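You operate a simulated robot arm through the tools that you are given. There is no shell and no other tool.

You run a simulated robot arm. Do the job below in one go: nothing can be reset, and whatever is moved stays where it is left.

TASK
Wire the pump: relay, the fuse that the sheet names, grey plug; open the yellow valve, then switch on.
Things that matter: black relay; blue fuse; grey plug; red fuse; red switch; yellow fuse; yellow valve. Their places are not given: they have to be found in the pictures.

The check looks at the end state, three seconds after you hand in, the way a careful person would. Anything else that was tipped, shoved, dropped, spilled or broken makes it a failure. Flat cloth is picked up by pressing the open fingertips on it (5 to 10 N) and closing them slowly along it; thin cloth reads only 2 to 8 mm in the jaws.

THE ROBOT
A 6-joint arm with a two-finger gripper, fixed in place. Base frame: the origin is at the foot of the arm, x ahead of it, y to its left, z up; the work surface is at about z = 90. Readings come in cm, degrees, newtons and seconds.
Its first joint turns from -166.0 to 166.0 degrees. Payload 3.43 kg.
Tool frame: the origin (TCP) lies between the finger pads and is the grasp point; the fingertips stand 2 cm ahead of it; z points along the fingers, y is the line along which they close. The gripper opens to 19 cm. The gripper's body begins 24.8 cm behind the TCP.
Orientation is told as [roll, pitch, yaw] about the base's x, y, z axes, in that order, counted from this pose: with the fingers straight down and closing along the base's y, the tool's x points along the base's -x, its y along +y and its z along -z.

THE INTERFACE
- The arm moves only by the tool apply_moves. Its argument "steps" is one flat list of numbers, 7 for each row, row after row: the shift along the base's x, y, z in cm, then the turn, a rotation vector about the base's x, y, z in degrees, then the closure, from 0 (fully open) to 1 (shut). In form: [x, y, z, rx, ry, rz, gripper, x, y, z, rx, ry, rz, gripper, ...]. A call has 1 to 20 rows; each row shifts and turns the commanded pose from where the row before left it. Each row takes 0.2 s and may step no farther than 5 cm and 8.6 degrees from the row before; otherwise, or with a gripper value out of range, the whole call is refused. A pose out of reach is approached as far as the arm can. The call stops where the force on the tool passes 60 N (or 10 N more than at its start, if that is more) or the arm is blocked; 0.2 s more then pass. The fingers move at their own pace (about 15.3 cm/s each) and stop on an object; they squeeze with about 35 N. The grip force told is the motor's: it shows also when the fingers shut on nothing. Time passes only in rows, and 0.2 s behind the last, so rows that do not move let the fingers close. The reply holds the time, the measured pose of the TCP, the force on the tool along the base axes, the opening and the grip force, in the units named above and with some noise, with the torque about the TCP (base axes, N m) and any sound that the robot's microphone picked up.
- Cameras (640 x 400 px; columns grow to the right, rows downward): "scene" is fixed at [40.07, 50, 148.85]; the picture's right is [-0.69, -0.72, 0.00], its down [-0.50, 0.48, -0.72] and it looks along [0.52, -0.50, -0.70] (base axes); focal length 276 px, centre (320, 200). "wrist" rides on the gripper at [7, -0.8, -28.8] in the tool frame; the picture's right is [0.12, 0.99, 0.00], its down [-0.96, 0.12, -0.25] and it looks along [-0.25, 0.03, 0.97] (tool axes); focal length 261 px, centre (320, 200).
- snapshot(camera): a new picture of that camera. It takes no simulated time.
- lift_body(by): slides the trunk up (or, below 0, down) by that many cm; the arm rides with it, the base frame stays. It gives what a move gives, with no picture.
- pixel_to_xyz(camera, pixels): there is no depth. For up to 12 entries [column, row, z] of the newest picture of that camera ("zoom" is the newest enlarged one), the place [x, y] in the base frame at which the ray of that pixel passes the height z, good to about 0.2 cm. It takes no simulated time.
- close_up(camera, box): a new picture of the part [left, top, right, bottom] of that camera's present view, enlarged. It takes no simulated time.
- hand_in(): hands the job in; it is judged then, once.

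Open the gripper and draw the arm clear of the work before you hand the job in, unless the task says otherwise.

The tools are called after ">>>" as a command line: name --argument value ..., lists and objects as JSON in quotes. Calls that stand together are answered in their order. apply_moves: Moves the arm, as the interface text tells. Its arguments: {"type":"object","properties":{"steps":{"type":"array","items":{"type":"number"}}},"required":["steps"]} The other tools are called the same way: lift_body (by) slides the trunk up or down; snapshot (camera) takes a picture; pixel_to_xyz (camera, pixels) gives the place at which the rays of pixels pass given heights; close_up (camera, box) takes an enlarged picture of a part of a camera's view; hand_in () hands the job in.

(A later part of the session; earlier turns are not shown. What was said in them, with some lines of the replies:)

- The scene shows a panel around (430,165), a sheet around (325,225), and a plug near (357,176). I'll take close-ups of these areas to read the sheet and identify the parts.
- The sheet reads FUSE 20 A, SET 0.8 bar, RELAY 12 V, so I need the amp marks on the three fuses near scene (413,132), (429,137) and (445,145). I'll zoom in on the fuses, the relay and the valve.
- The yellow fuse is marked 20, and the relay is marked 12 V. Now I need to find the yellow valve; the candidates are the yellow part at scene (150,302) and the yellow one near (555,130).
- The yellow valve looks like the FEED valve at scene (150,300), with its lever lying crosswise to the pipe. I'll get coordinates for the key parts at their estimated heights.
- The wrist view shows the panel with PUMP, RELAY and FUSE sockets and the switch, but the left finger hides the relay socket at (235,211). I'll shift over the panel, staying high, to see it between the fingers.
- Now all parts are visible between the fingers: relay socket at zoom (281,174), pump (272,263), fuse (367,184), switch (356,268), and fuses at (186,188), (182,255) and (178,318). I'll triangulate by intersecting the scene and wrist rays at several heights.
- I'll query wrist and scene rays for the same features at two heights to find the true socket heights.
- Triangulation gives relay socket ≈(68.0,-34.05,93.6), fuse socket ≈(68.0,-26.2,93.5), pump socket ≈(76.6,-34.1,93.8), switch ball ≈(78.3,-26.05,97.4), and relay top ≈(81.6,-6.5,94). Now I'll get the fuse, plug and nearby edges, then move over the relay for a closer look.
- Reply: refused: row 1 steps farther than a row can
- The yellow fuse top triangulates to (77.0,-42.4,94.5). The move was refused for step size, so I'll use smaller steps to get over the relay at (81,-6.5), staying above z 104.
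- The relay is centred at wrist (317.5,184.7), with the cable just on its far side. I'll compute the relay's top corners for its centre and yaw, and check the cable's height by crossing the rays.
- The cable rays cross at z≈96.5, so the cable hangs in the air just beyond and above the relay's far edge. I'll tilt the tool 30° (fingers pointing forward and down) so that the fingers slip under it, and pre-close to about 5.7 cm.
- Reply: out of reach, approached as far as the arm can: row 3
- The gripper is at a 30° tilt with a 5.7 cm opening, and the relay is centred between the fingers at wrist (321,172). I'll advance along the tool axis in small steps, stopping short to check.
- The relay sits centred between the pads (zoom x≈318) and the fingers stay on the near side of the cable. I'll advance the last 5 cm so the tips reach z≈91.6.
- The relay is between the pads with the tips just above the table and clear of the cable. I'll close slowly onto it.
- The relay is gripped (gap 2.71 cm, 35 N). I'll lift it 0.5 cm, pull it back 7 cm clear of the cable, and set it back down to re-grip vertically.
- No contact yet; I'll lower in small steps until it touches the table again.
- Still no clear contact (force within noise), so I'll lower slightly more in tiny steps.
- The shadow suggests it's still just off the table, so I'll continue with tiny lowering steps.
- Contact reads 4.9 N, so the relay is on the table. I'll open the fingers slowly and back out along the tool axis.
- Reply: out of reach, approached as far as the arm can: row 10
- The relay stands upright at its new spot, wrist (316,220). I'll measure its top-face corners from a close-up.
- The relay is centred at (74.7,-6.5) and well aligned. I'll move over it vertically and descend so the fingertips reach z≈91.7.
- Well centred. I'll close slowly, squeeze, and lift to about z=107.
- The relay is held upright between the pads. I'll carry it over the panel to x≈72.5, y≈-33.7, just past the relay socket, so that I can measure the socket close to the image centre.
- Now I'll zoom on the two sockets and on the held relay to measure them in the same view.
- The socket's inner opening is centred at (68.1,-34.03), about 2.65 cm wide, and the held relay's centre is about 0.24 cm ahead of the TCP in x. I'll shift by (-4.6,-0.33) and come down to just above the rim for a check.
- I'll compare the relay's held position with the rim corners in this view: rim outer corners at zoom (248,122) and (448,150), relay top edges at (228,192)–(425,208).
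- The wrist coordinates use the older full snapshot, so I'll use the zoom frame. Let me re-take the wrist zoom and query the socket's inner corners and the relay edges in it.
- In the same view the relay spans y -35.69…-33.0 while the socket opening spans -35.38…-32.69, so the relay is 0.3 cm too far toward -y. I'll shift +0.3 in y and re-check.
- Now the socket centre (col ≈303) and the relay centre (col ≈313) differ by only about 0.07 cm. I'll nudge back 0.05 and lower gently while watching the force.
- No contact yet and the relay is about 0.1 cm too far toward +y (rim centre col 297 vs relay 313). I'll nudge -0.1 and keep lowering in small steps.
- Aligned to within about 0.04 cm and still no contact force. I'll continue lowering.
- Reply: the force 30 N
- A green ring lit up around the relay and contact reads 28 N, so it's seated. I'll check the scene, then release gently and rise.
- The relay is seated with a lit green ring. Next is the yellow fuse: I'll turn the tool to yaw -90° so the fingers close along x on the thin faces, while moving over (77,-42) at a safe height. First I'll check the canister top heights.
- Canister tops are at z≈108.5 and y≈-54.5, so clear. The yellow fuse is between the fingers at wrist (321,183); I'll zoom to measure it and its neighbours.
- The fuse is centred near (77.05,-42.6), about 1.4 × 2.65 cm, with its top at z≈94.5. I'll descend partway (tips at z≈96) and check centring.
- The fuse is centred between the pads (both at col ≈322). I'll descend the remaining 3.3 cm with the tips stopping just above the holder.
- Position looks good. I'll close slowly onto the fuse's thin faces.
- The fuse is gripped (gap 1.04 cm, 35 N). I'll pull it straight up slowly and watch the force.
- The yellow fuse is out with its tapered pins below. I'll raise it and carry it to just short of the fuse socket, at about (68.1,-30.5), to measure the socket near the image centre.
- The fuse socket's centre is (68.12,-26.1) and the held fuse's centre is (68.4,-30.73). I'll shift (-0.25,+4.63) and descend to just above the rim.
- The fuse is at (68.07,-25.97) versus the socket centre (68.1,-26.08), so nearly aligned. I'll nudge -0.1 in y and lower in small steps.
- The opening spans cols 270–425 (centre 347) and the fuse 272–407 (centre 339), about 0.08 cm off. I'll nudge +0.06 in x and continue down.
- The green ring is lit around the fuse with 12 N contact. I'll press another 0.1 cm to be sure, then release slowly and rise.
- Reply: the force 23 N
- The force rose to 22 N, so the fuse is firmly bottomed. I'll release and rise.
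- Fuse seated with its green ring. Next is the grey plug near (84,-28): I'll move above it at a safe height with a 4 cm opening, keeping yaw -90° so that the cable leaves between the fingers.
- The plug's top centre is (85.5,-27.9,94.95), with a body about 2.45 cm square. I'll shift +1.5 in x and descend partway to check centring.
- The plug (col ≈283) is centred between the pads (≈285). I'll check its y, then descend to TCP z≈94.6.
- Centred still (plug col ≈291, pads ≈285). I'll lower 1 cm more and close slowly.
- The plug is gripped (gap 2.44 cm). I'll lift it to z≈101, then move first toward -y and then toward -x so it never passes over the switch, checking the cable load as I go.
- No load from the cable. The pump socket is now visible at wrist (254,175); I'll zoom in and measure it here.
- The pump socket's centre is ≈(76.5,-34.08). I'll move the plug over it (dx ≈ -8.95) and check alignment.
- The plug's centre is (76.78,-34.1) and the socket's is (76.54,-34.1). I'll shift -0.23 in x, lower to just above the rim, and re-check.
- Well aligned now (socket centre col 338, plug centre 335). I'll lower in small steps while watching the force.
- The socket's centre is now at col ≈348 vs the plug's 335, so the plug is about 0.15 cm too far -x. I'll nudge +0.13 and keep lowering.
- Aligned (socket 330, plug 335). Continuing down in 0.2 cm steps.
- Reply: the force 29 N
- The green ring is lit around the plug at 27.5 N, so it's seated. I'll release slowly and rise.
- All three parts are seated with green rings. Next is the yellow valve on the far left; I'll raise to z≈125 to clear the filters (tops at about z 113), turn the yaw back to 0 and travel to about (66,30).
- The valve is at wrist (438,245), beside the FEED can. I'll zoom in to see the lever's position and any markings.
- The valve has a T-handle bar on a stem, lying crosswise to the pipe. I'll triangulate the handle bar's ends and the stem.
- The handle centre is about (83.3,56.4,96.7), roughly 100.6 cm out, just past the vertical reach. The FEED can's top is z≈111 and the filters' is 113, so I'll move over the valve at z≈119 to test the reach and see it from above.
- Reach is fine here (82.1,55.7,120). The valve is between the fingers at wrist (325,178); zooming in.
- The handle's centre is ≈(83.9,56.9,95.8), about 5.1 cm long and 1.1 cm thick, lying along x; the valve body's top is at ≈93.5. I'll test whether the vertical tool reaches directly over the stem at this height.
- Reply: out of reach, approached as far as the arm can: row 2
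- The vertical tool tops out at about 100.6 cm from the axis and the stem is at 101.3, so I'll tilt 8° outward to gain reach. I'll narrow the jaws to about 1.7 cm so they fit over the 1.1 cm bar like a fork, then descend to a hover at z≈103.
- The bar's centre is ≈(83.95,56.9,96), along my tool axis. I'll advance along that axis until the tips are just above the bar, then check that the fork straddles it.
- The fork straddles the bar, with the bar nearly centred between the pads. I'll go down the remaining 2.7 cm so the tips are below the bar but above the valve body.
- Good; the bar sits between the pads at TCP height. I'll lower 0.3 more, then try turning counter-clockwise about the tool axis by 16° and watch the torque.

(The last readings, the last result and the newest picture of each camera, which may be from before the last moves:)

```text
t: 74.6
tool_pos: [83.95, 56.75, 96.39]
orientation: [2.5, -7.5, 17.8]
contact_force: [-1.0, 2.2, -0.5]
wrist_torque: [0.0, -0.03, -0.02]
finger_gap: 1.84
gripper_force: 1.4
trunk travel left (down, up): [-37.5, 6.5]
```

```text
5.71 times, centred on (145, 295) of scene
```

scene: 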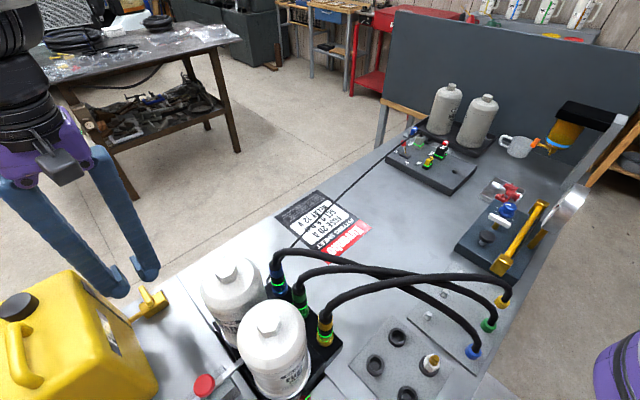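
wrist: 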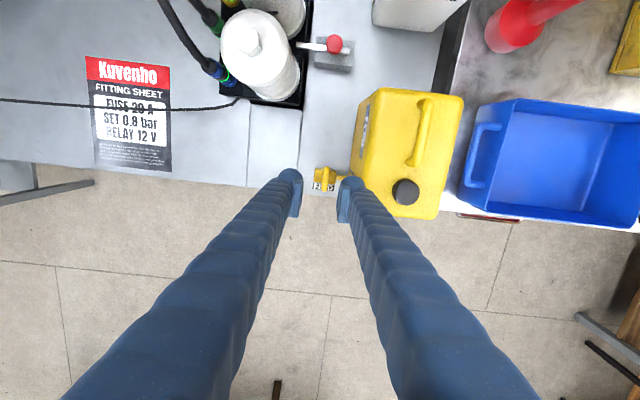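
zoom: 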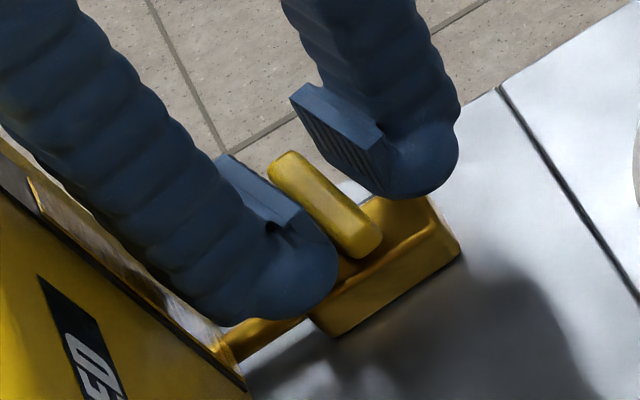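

The bar turned with the fork at only about 2 N, so this direction is free. I'll continue counter-clockwise in 8° steps and check along the way.

>>> apply_moves --steps '[0, 0, 0, -0.92, -0.62, 7.92, 0.91, 0, 0, 0, -0.92, -0.62, 7.92, 0.91, 0, 0, 0, -0.92, -0.62, 7.92, 0.91, 0, 0, 0, -0.92, -0.62, 7.92, 0.91, 0, 0, 0, 0, 0, 0, 0.91]'

>>> close_up --camera "wrist" --box '[280, 150, 360, 220]'

>>> close_up --camera "scene" --box '[100, 260, 190, 330]'

```text
t: 75.8
tool_pos: [83.94, 56.71, 96.26]
orientation: [-2.0, -7.6, 50.1]
contact_force: [-0.9, 1.3, 0.1]
wrist_torque: [-0.01, 0.04, -0.01]
finger_gap: 1.8
gripper_force: 1.1
trunk travel left (down, up): [-37.5, 6.5]
```

```text
5.71 times, centred on (320, 185) of wrist
```

zoom: 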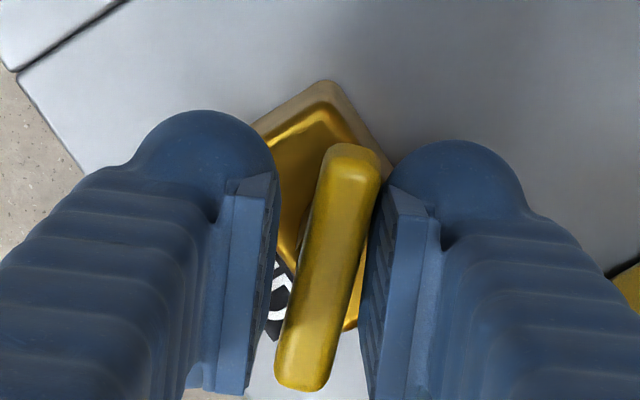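

```text
5.71 times, centred on (145, 295) of scene
```

zoom: 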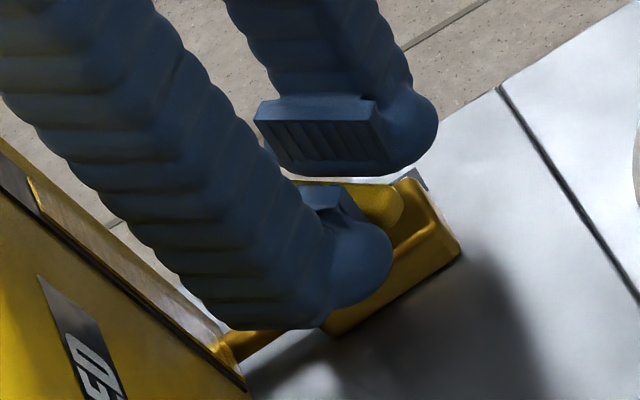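

It still turns freely, yaw now 50°. Continuing with five more 8° steps.

>>> apply_moves --steps '[0, 0, 0, -0.92, -0.62, 7.92, 0.91, 0, 0, 0, -0.92, -0.62, 7.92, 0.91, 0, 0, 0, -0.92, -0.62, 7.92, 0.91, 0, 0, 0, -0.92, -0.62, 7.92, 0.91, 0, 0, 0, -0.92, -0.62, 7.92, 0.91, 0, 0, 0, 0, 0, 0, 0.91]'

>>> close_up --camera "wrist" --box '[280, 150, 360, 220]'

>>> close_up --camera "scene" --box '[100, 260, 190, 330]'

```text
t: 77.2
tool_pos: [84.02, 56.82, 96.25]
orientation: [-6.4, -4.3, 90.3]
contact_force: [-2.0, -0.6, 0.2]
wrist_torque: [-0.02, 0.03, -0.04]
finger_gap: 1.82
gripper_force: 0.8
trunk travel left (down, up): [-37.5, 6.5]
```

```text
5.71 times, centred on (320, 185) of wrist
```

zoom: 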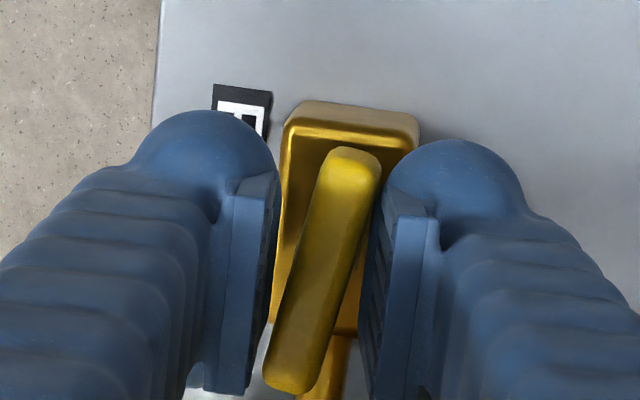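

```text
5.71 times, centred on (145, 295) of scene
```

zoom: 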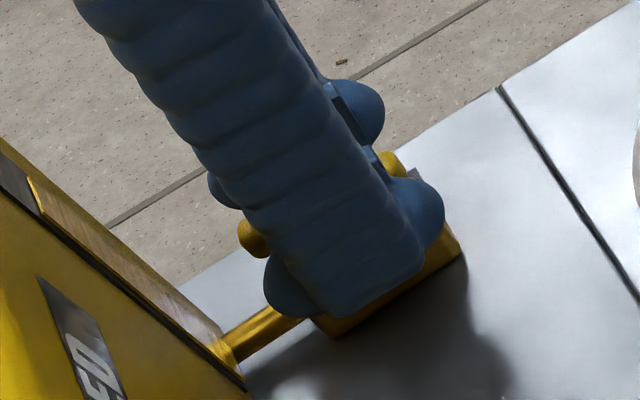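

The tool is at 90° and the bar lags by about 11° because of the jaw slack. I'll turn another 8° and see whether it meets a stop.

>>> apply_moves --steps '[0, 0, 0, -0.46, -0.31, 3.96, 0.91, 0, 0, 0, -0.46, -0.31, 3.96, 0.91, 0, 0, 0, 0, 0, 0, 0.91]'

>>> close_up --camera "wrist" --box '[280, 150, 360, 220]'

```text
t: 78.0
tool_pos: [83.93, 56.65, 96.32]
orientation: [-6.8, -3.3, 98.1]
contact_force: [-0.9, -0.6, 0.0]
wrist_torque: [0.01, 0.01, 0.01]
finger_gap: 1.77
gripper_force: 0.1
trunk travel left (down, up): [-37.5, 6.5]
```

```text
5.71 times, centred on (320, 185) of wrist
```

zoom: 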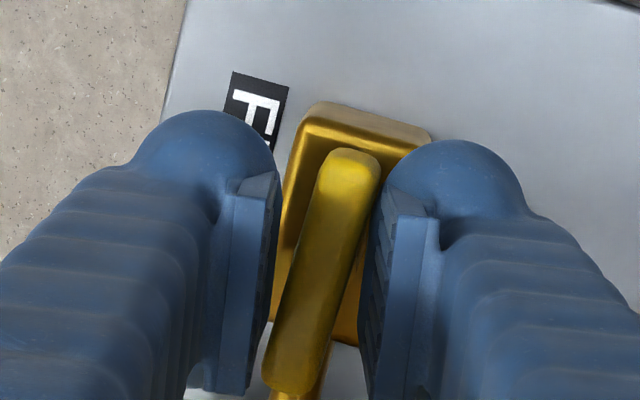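

The bar is now nearly parallel to the body and pipe, with about 5° left. I'll turn another 6° in small steps, watching for a stop.

>>> apply_moves --steps '[0, 0, 0, -0.35, -0.23, 2.97, 0.91, 0, 0, 0, -0.35, -0.23, 2.97, 0.91, 0, 0, 0, 0, 0, 0, 0.91]'

>>> close_up --camera "wrist" --box '[280, 150, 360, 220]'

```text
t: 78.8
tool_pos: [84.01, 56.65, 96.46]
orientation: [-7.1, -2.6, 104.1]
contact_force: [-4.1, 0.7, -0.4]
wrist_torque: [0.14, 0.3, -1.41]
finger_gap: 1.8
gripper_force: 44.9
trunk travel left (down, up): [-37.5, 6.5]
```

```text
5.71 times, centred on (320, 185) of wrist
```

zoom: 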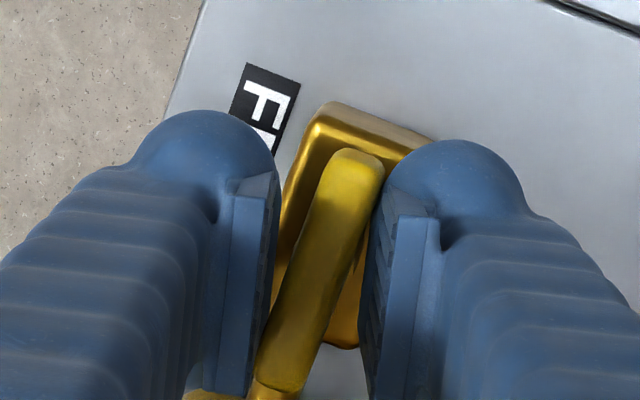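

Torque jumped to -1.4 N·m, so the handle is at its open stop along the pipe. I'll back off a few degrees, open the jaws slightly, and rise along the tool axis.

>>> apply_moves --steps '[0, 0, 0, 0.35, 0.23, -2.97, 0.91, 0, 0, 0, 0.35, 0.23, -2.97, 0.91, 0, 0, 0, 0.17, 0.12, -1.5, 0.89, 0, 0, 0, 0, 0, 0, 0.86, 0, 0, 0, 0, 0, 0, 0.86]'

>>> close_up --camera "wrist" --box '[280, 150, 360, 220]'

```text
t: 80.0
tool_pos: [83.75, 56.68, 96.41]
orientation: [-6.8, -3.5, 96.6]
contact_force: [0.9, 0.5, 1.0]
wrist_torque: [0.03, 0.0, -0.01]
finger_gap: 2.65
gripper_force: 0.0
trunk travel left (down, up): [-37.5, 6.5]
```

```text
5.71 times, centred on (320, 185) of wrist
```

zoom: 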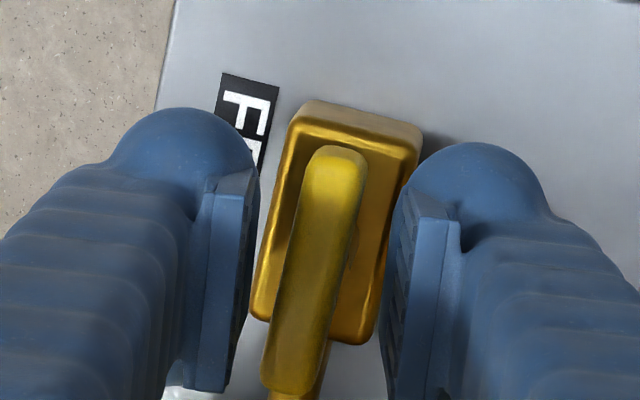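

The bar is aligned with the valve body and free of the pads. I'll rise along the tool axis, well clear, and look at the valve.

>>> apply_moves --steps '[-0.2, -0.15, 2, 0, 0, 0, 0.86, -0.4, -0.3, 4, 0, 0, 0, 0.86, -0.4, -0.3, 4, 0, 0, 0, 0.86, -0.4, -0.3, 4.5, 0, 0, 0, 0.86, -0.4, -0.3, 4.5, 0, 0, 0, 0.86, -0.4, -0.3, 4.5, 0, 0, 0, 0.86, 0, 0, 0, 0, 0, 0, 0.86]'

>>> close_up --camera "wrist" --box '[280, 150, 360, 220]'

>>> close_up --camera "scene" --box '[100, 260, 190, 330]'

>>> snapshot --camera "scene"

```text
t: 81.6
tool_pos: [81.53, 55.35, 119.62]
orientation: [-6.7, -3.5, 96.6]
contact_force: [0.9, 0.2, -0.9]
wrist_torque: [0.01, 0.09, 0.0]
finger_gap: 2.67
gripper_force: 0.0
trunk travel left (down, up): [-37.5, 6.5]
```

```text
5.71 times, centred on (320, 185) of wrist
```

zoom: 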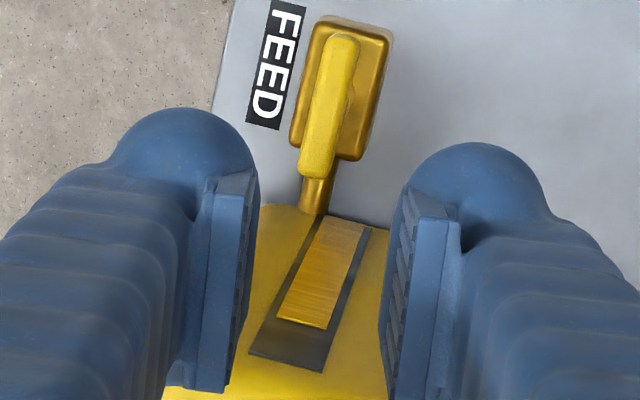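

```text
5.71 times, centred on (145, 295) of scene
```

zoom: 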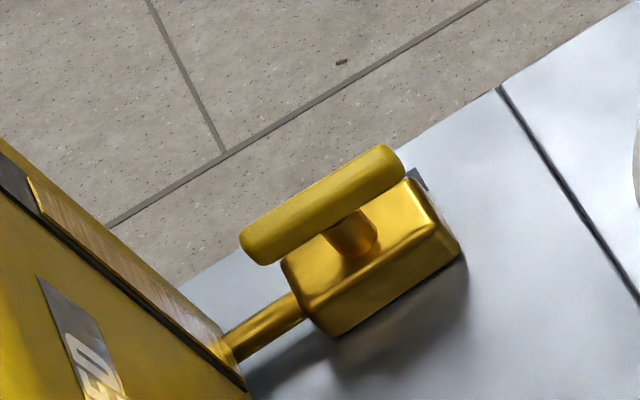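

```text
taken
```

scene: 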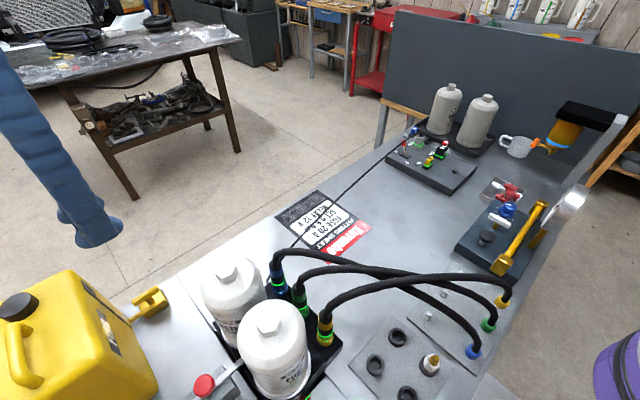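

The handle now lies along the pipe, so the valve is open. Before going to the switch, I'll look at where the pump cable runs relative to the switch lever.

>>> close_up --camera "scene" --box '[380, 120, 450, 180]'

>>> close_up --camera "scene" --box '[270, 120, 450, 260]'

```text
6.67 times, centred on (415, 150) of scene
```

zoom: 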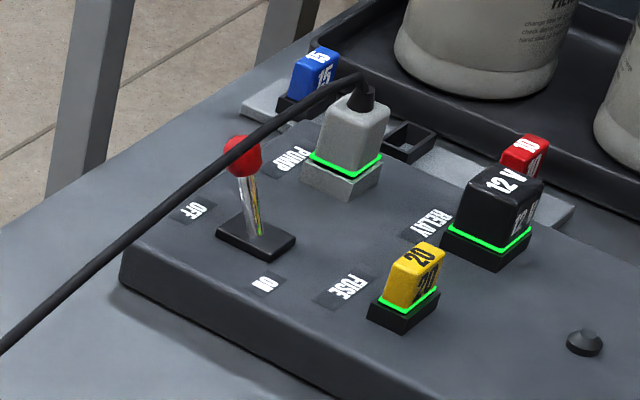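

```text
2.86 times, centred on (360, 190) of scene
```

zoom: 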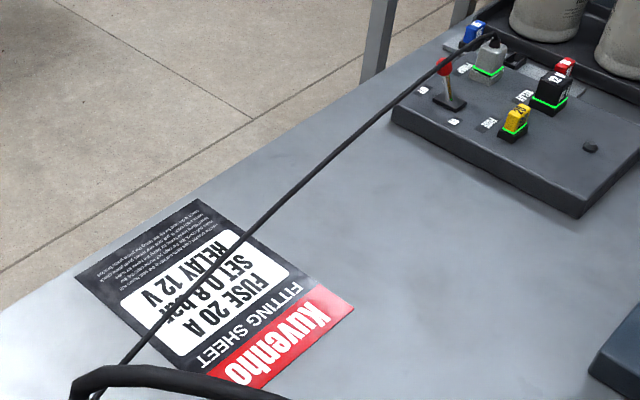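

The cable passes about 3 cm above the switch ball and just on its -x side, so I'll push the ball with closed fingers tilted slightly so they lean away from the cable. First I'll travel back high over the table, undoing the yaw and tilt.

>>> apply_moves --steps '[-1.2, -3.5, 0.5, 0.93, 0.63, -8.02, 0.86, -1.2, -3.5, 0.5, 0.93, 0.63, -8.02, 0.86, -1.2, -3.5, 0.5, 0.93, 0.63, -8.02, 0.9, -1.2, -3.5, 0.5, 0.93, 0.63, -8.02, 0.95, -1.2, -3.5, 0.5, 0.93, 0.63, -8.02, 1.0, -1.2, -3.5, 0.5, 0.93, 0.63, -8.02, 1.0, -1.2, -3.5, 0.5, 0.93, 0.63, -8.02, 1.0, -1.2, -3.5, 0.5, 0.93, 0.63, -8.02, 1.0, -1.2, -3.5, 0.5, 0.93, 0.63, -8.02, 1.0, -1.2, -3.5, 0.5, 0.93, 0.63, -8.02, 1.0, -1.2, -3.5, 0.5, 0.93, 0.63, -8.02, 1.0, -1.2, -3.5, 0.5, 0.93, 0.63, -8.02, 1.0, 0, -3.5, 0, -4.5, 6.62, 0, 1.0, 0, 0, 0, 0, 0, 0, 1.0]'

>>> snapshot --camera "wrist"

```text
t: 84.6
tool_pos: [66.83, 9.31, 126.13]
orientation: [0.1, 0.0, -0.9]
contact_force: [0.2, 1.0, 1.0]
wrist_torque: [-0.03, -0.21, 0.02]
finger_gap: 0.05
gripper_force: 34.2
trunk travel left (down, up): [-37.5, 6.5]
```

```text
taken
```

wrist: 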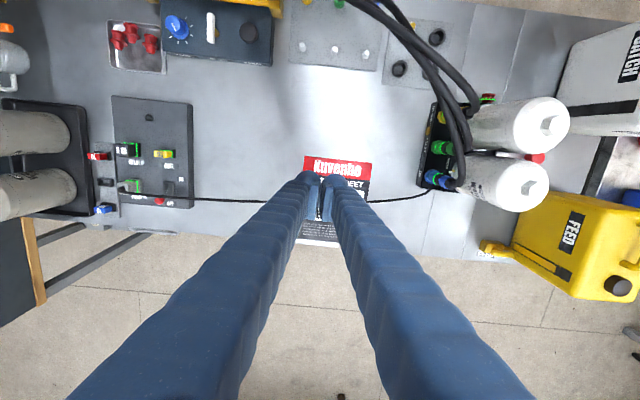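

Orientation is back to neutral. I'll move to beyond the switch at about (83.5,-26,116) and tilt 15° so that the fingertips point back toward the base.

>>> apply_moves --steps '[1.85, -3.92, -1, 0, 0, 0.9, 1.0, 1.85, -3.92, -1, 0, 0, 0, 1.0, 1.85, -3.92, -1, 0, 0, 0, 1.0, 1.85, -3.92, -1, 0, 0, 0, 1.0, 1.85, -3.92, -1, 0, 0, 0, 1.0, 1.85, -3.92, -1, 0, 0, 0, 1.0, 1.85, -3.92, -1, 0, 0, 0, 1.0, 1.85, -3.92, -1, 0, 0, 0, 1.0, 1.85, -3.92, -1, 0, 0, 0, 1.0, 0, 0, -1, 0, 7.5, 0, 1.0, 0, 0, -1, 0, 7.5, 0, 1.0, 0, 0, 0, 0, 0, 0, 1.0]'

>>> snapshot --camera "wrist"

>>> snapshot --camera "scene"

```text
t: 87.2
tool_pos: [84.04, -25.72, 115.06]
orientation: [0.2, 15.2, 0.1]
contact_force: [0.0, -1.1, 0.2]
wrist_torque: [0.03, -0.15, 0.01]
finger_gap: 0.0
gripper_force: 34.3
trunk travel left (down, up): [-37.5, 6.5]
```

```text
taken
```

wrist: 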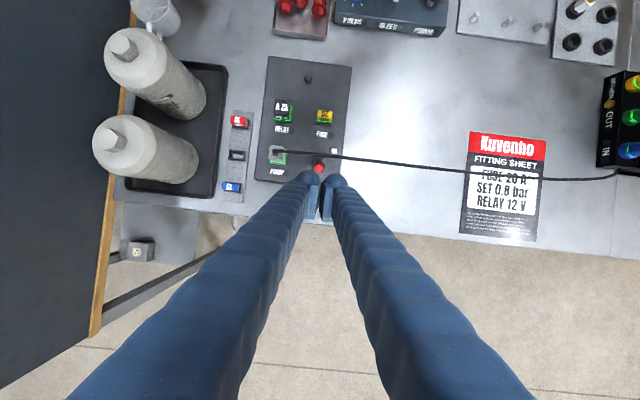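

```text
taken
```

scene: 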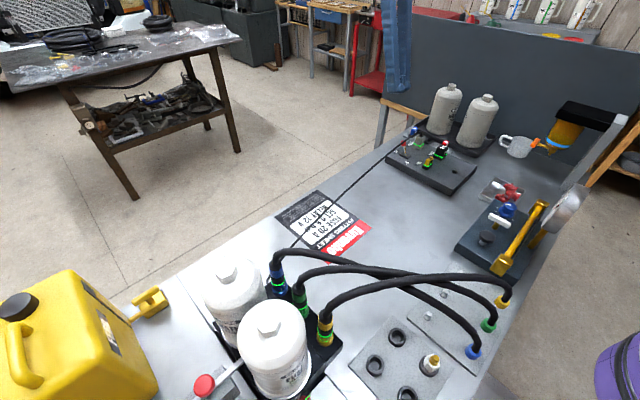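

The ball is at wrist (319,167) and the cable at row ≈155, just on the base side of it. I'll zoom to measure both.

>>> close_up --camera "wrist" --box '[280, 130, 360, 190]'

>>> pixel_to_xyz --camera "zoom" --pixels '[[320, 200, 97.4]]'

```text
6.67 times, centred on (320, 160) of wrist
```

zoom: 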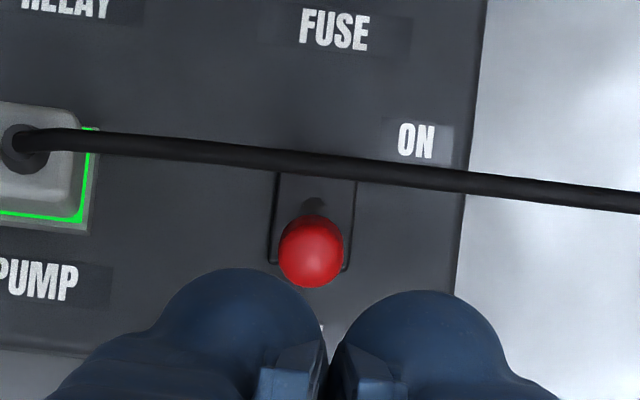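

```text
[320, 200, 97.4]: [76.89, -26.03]
```

>>> pixel_to_xyz --camera "zoom" --pixels '[[312, 252, 97.4], [312, 158, 99], [312, 158, 101.5], [312, 158, 104], [280, 252, 97.4], [344, 252, 97.4], [200, 148, 101.5], [440, 178, 101.5], [315, 205, 93.1]]'

>>> close_up --camera "scene" --box '[385, 125, 435, 170]'

```text
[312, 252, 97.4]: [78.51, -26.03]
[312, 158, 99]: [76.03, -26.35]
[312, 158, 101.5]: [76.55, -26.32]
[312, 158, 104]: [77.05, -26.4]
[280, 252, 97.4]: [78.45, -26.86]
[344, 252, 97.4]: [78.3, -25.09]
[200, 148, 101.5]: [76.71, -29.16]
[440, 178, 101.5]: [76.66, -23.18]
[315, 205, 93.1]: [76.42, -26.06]
```

```text
8.89 times, centred on (410, 148) of scene
```

zoom: 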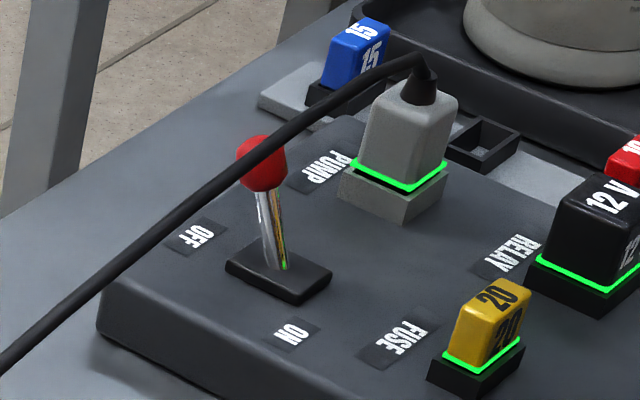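

The ball is at (78.5,-26.0,97.4) and the cable crosses at (76.5,-26.3,101.4), so it stays above the ball's path. I'll descend just beyond the ball with the finger corner at its height.

>>> apply_moves --steps '[-0.15, -0.06, -4.2, 0, 0, 0, 1.0, -0.15, -0.06, -4.2, 0, 0, 0, 1.0, -0.15, -0.06, -4.2, 0, 0, 0, 1.0, -0.15, -0.06, -3.2, 0, 0, 0, 1.0, 0, 0, 0, 0, 0, 0, 1.0]'

>>> close_up --camera "wrist" --box '[280, 130, 360, 190]'

>>> close_up --camera "scene" --box '[370, 110, 440, 170]'

```text
t: 88.4
tool_pos: [83.05, -26.06, 98.89]
orientation: [0.3, 15.2, 0.0]
contact_force: [-0.4, 0.3, -0.2]
wrist_torque: [0.02, -0.06, 0.03]
finger_gap: 0.0
gripper_force: 34.3
trunk travel left (down, up): [-37.5, 6.5]
```

```text
6.67 times, centred on (320, 160) of wrist
```

zoom: 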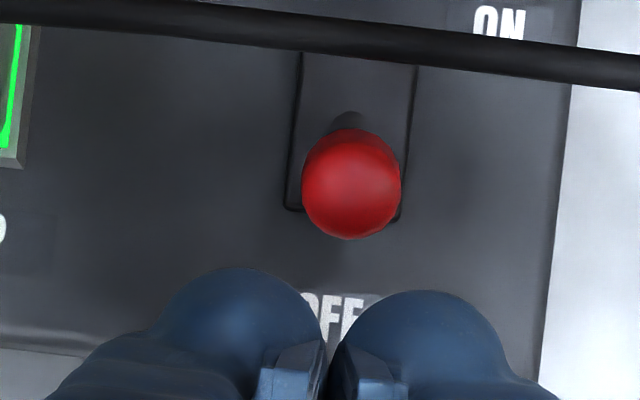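

```text
6.67 times, centred on (405, 140) of scene
```

zoom: 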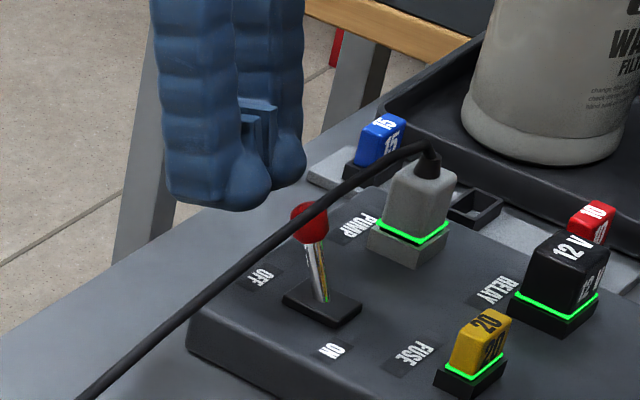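

The finger pair is lined up with the ball. I'll lower 0.4 cm and push slowly toward -x, watching the force.

>>> apply_moves --steps '[0, 0, -0.4, 0, 0, 0, 1.0, -0.5, 0, 0, 0, 0, 0, 1.0, -0.5, 0, 0, 0, 0, 0, 1.0, -0.5, 0, 0, 0, 0, 0, 1.0, -0.5, 0, 0, 0, 0, 0, 1.0, 0, 0, 0, 0, 0, 0, 1.0]'

>>> close_up --camera "wrist" --box '[280, 130, 360, 190]'

>>> close_up --camera "scene" --box '[370, 110, 440, 170]'

```text
t: 89.8
tool_pos: [81.3, -25.98, 98.59]
orientation: [0.3, 15.2, 0.1]
contact_force: [0.7, -1.1, 0.5]
wrist_torque: [0.02, 0.01, 0.06]
finger_gap: 0.0
gripper_force: 34.2
trunk travel left (down, up): [-37.5, 6.5]
```

```text
6.67 times, centred on (320, 160) of wrist
```

zoom: 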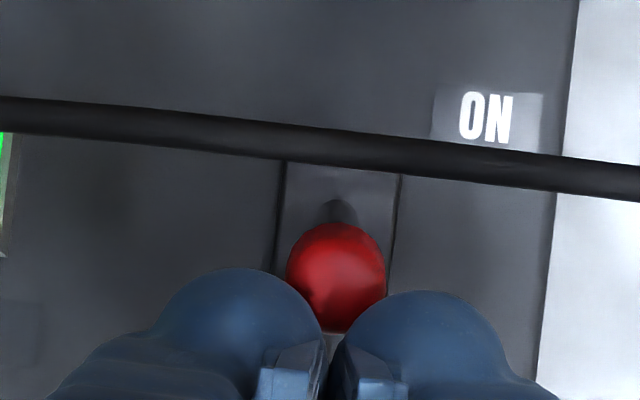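

```text
6.67 times, centred on (405, 140) of scene
```

zoom: 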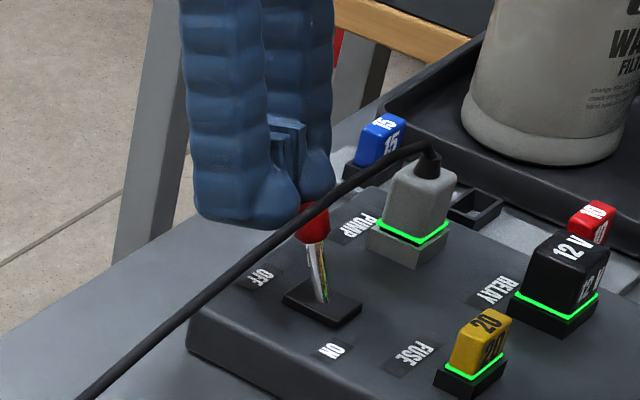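

The fingertips are just at the ball with no force yet. Continuing the push in 0.4 cm steps.

>>> apply_moves --steps '[-0.4, 0, 0, 0, 0, 0, 1.0, -0.4, 0, 0, 0, 0, 0, 1.0, -0.4, 0, 0, 0, 0, 0, 1.0, 0, 0, 0, 0, 0, 0, 1.0]'

>>> close_up --camera "wrist" --box '[280, 130, 360, 190]'

>>> close_up --camera "scene" --box '[370, 110, 440, 170]'

```text
t: 90.8
tool_pos: [80.11, -26.05, 98.59]
orientation: [0.3, 15.3, 0.0]
contact_force: [0.8, 0.7, -0.8]
wrist_torque: [0.01, -0.01, 0.0]
finger_gap: 0.0
gripper_force: 34.6
trunk travel left (down, up): [-37.5, 6.5]
```

```text
6.67 times, centred on (320, 160) of wrist
```

zoom: 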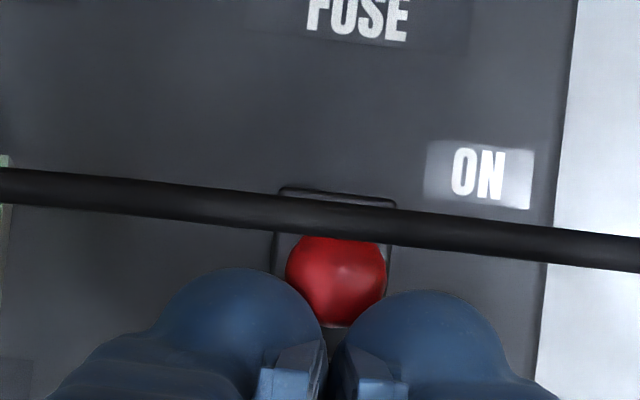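

```text
6.67 times, centred on (405, 140) of scene
```

zoom: 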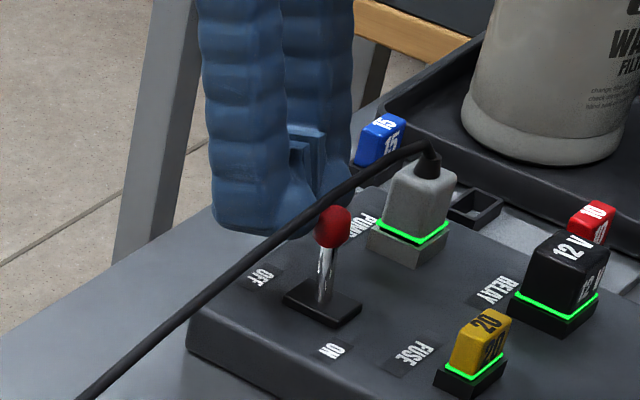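

The lever is now about vertical and moving with almost no force; the cable remains clear. Continuing.

>>> apply_moves --steps '[-0.4, 0, 0, 0, 0, 0, 1.0, -0.4, 0, 0, 0, 0, 0, 1.0, 0, 0, 0, 0, 0, 0, 1.0]'

>>> close_up --camera "wrist" --box '[280, 130, 360, 190]'

>>> close_up --camera "scene" --box '[370, 110, 440, 170]'

```text
t: 91.6
tool_pos: [79.34, -25.99, 98.55]
orientation: [0.3, 15.2, 0.2]
contact_force: [0.3, 0.1, 0.2]
wrist_torque: [0.0, 0.01, -0.03]
finger_gap: 0.0
gripper_force: 34.7
trunk travel left (down, up): [-37.5, 6.5]
```

```text
6.67 times, centred on (320, 160) of wrist
```

zoom: 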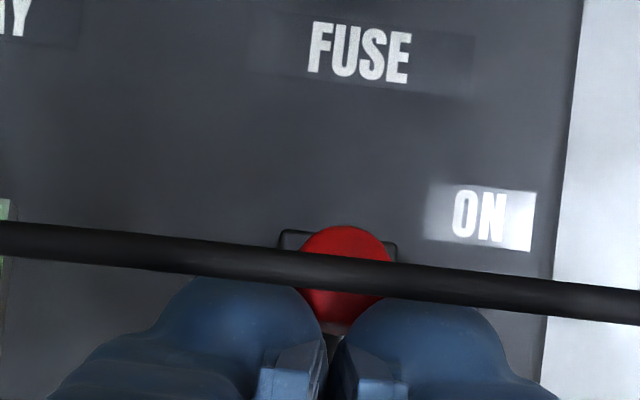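

```text
6.67 times, centred on (405, 140) of scene
```

zoom: 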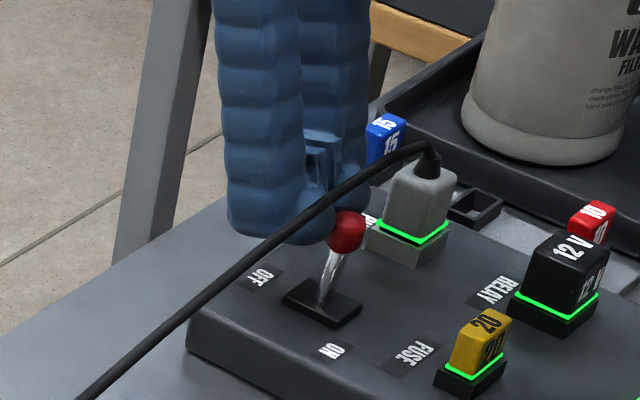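

The lever is past centre, leaning to ON. I'll push a bit more in small steps until it meets its stop.

>>> apply_moves --steps '[-0.3, 0, 0, 0, 0, 0, 1.0, -0.3, 0, 0, 0, 0, 0, 1.0, 0, 0, 0, 0, 0, 0, 1.0]'

>>> close_up --camera "wrist" --box '[280, 130, 360, 190]'

>>> close_up --camera "scene" --box '[370, 110, 440, 170]'

```text
t: 92.4
tool_pos: [78.64, -26.06, 98.55]
orientation: [0.3, 15.2, 0.2]
contact_force: [-1.2, -0.3, -0.1]
wrist_torque: [0.0, 0.03, 0.03]
finger_gap: 0.0
gripper_force: 34.3
trunk travel left (down, up): [-37.5, 6.5]
```

```text
6.67 times, centred on (320, 160) of wrist
```

zoom: 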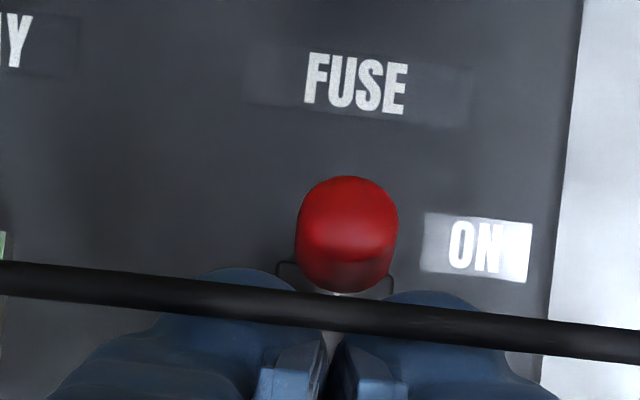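

```text
6.67 times, centred on (405, 140) of scene
```

zoom: 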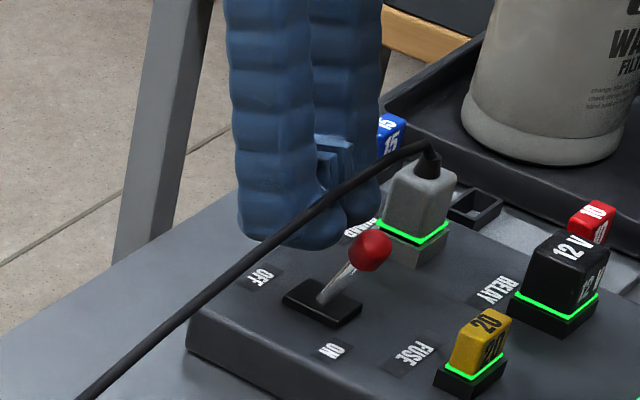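

The lever snapped fully over to ON, away from the fingers. I'll back off toward +x and rise clear.

>>> apply_moves --steps '[1.0, 0, 0, 0, 0, 0, 1.0, 1.5, 0, 0, 0, 0, 0, 1.0, 1.5, 0, 0.5, 0, 0, 0, 1.0, 0.3, 0, 4, 0, 0, 0, 1.0, 0, 0, 4.5, 0, 0, 0, 1.0, 0, 0, 4.5, 0, 0, 0, 1.0, 0, 0, 4.5, 0, 0, 0, 1.0, 0, 0, 4.5, 0, 0, 0, 1.0, 0, 0, 0, 0, -7.5, 0, 1.0, 0, 0, 0, 0, -7.5, 0, 1.0, 0, 0, 0, 0, 0, 0, 1.0]'

>>> snapshot --camera "scene"

>>> close_up --camera "scene" --box '[370, 110, 500, 200]'

>>> snapshot --camera "wrist"

```text
t: 94.8
tool_pos: [83.2, -26.1, 121.15]
orientation: [0.2, 0.2, 0.3]
contact_force: [0.3, 0.2, -1.4]
wrist_torque: [0.02, 0.04, 0.0]
finger_gap: 0.0
gripper_force: 34.5
trunk travel left (down, up): [-37.5, 6.5]
```

```text
taken
```

scene: 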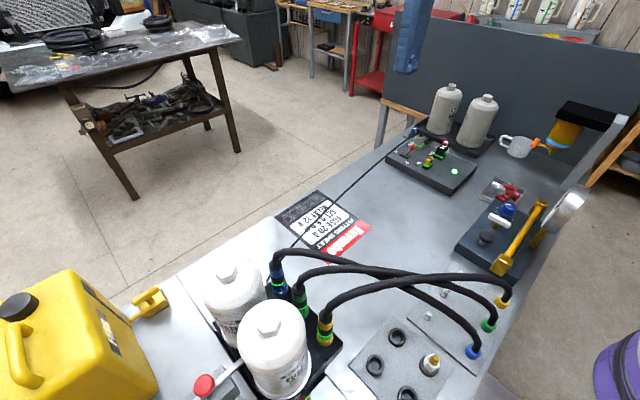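

```text
4.44 times, centred on (435, 155) of scene
```

zoom: 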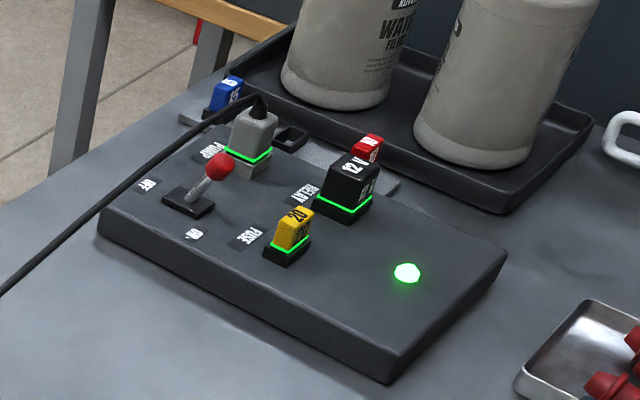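

```text
taken
```

wrist: 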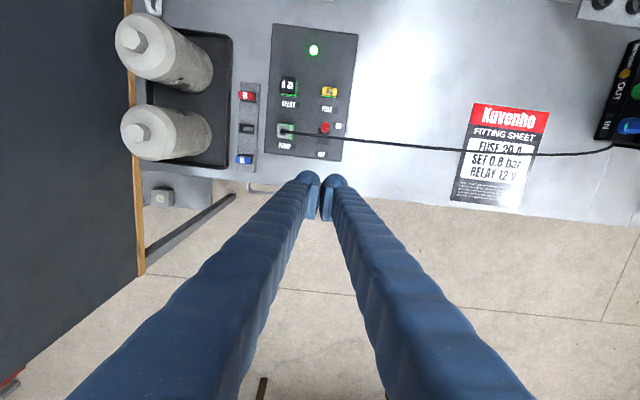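

The green lamp on the panel is lit, and the relay, fuse and plug rings are green with the switch at ON. I'll open the gripper and draw the arm back to its starting area, clear of the work.

>>> apply_moves --steps '[-3.5, 1.3, 0.3, 0, 0, 0, 0.9, -3.5, 1.3, 0.3, 0, 0, 0, 0.7, -3.5, 1.3, 0.3, 0, 0, 0, 0.5, -3.5, 1.3, 0.3, 0, 0, 0, 0.3, -3.5, 1.3, 0.3, 0, 0, 0, 0.1, -3.5, 1.3, 0.3, 0, 0, 0, 0, -3.5, 1.3, 0.3, 0, 0, 0, 0, -2.9, 1.3, 0.3, 0, 0, 0, 0, 0, 0, 0, 0, 0, 0, 0, 0, 0, 0, 0, 0, 0, 0]'

>>> snapshot --camera "scene"

>>> close_up --camera "scene" --box '[370, 110, 500, 200]'

>>> close_up --camera "scene" --box '[100, 260, 190, 330]'

>>> snapshot --camera "wrist"

```text
t: 97.0
tool_pos: [55.73, -15.51, 123.75]
orientation: [0.2, 0.2, 0.1]
contact_force: [-1.1, -0.5, 0.2]
wrist_torque: [0.02, -0.06, 0.0]
finger_gap: 19.0
gripper_force: 0.1
trunk travel left (down, up): [-37.5, 6.5]
```

```text
taken
```

scene: 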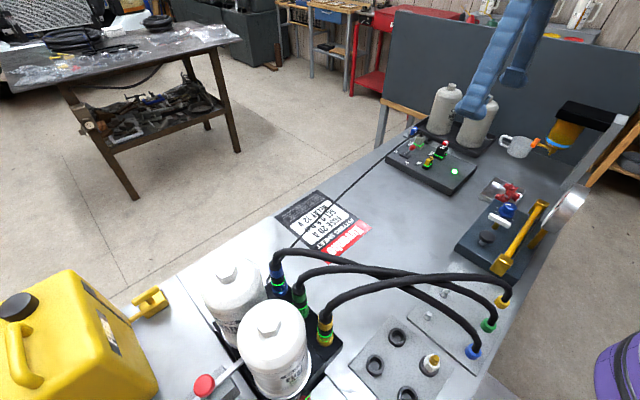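

```text
4.44 times, centred on (435, 155) of scene
```

zoom: 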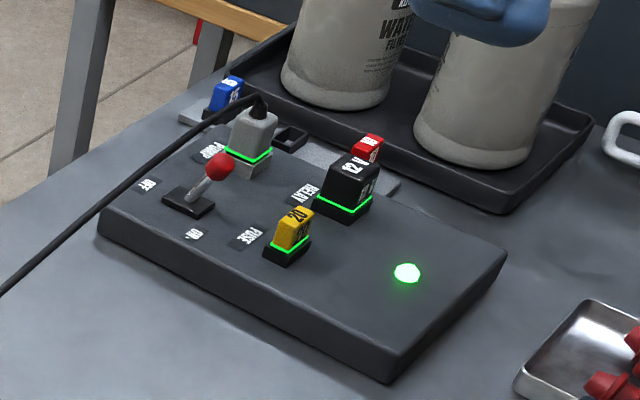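

```text
5.71 times, centred on (145, 295) of scene
```

zoom: 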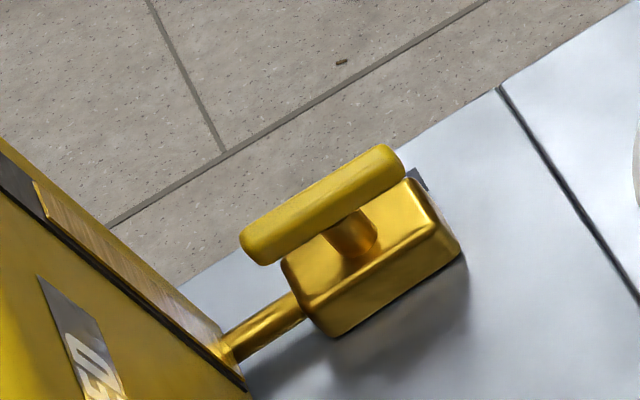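

```text
taken
```

wrist: 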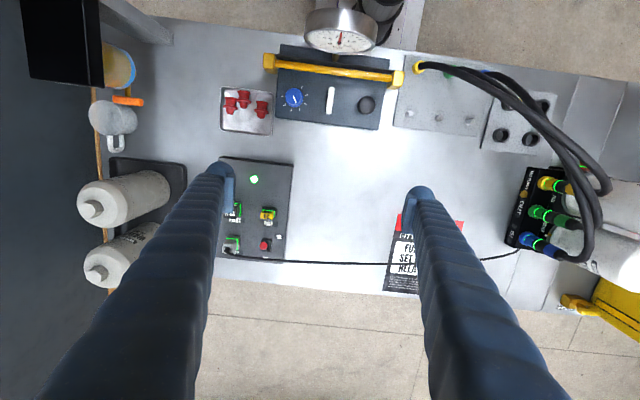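

The gauge has come up, the lamp is green, the valve is open, and all parts are seated with nothing else disturbed. The gripper is open and the arm is clear, so I'm handing in.

>>> hand_in

```text
The job is handed in.
```

The pump is wired and running, and I've handed the job in; the check's result hasn't come back.

- **Relay:** the 12 V relay is in the RELAY socket, and its ring is green.
- **Fuse:** the sheet asks for 20 A, which is the yellow one. It's in the FUSE socket with a green ring. The blue and red fuses were left where they were.
- **Plug:** the grey plug is in the PUMP socket with a green ring.
- **Valve:** I turned the yellow FEED valve's handle from across the pipe to along it, up to its stop.
- **Switch:** the red switch is at ON. The panel lamp turned green and the pressure gauge rose.

The sheet also says "SET 0.8 bar". I didn't adjust the pressure, because the task didn't ask for it.

The gripper is open and the arm is back near its starting position. The last pictures show nothing else moved.
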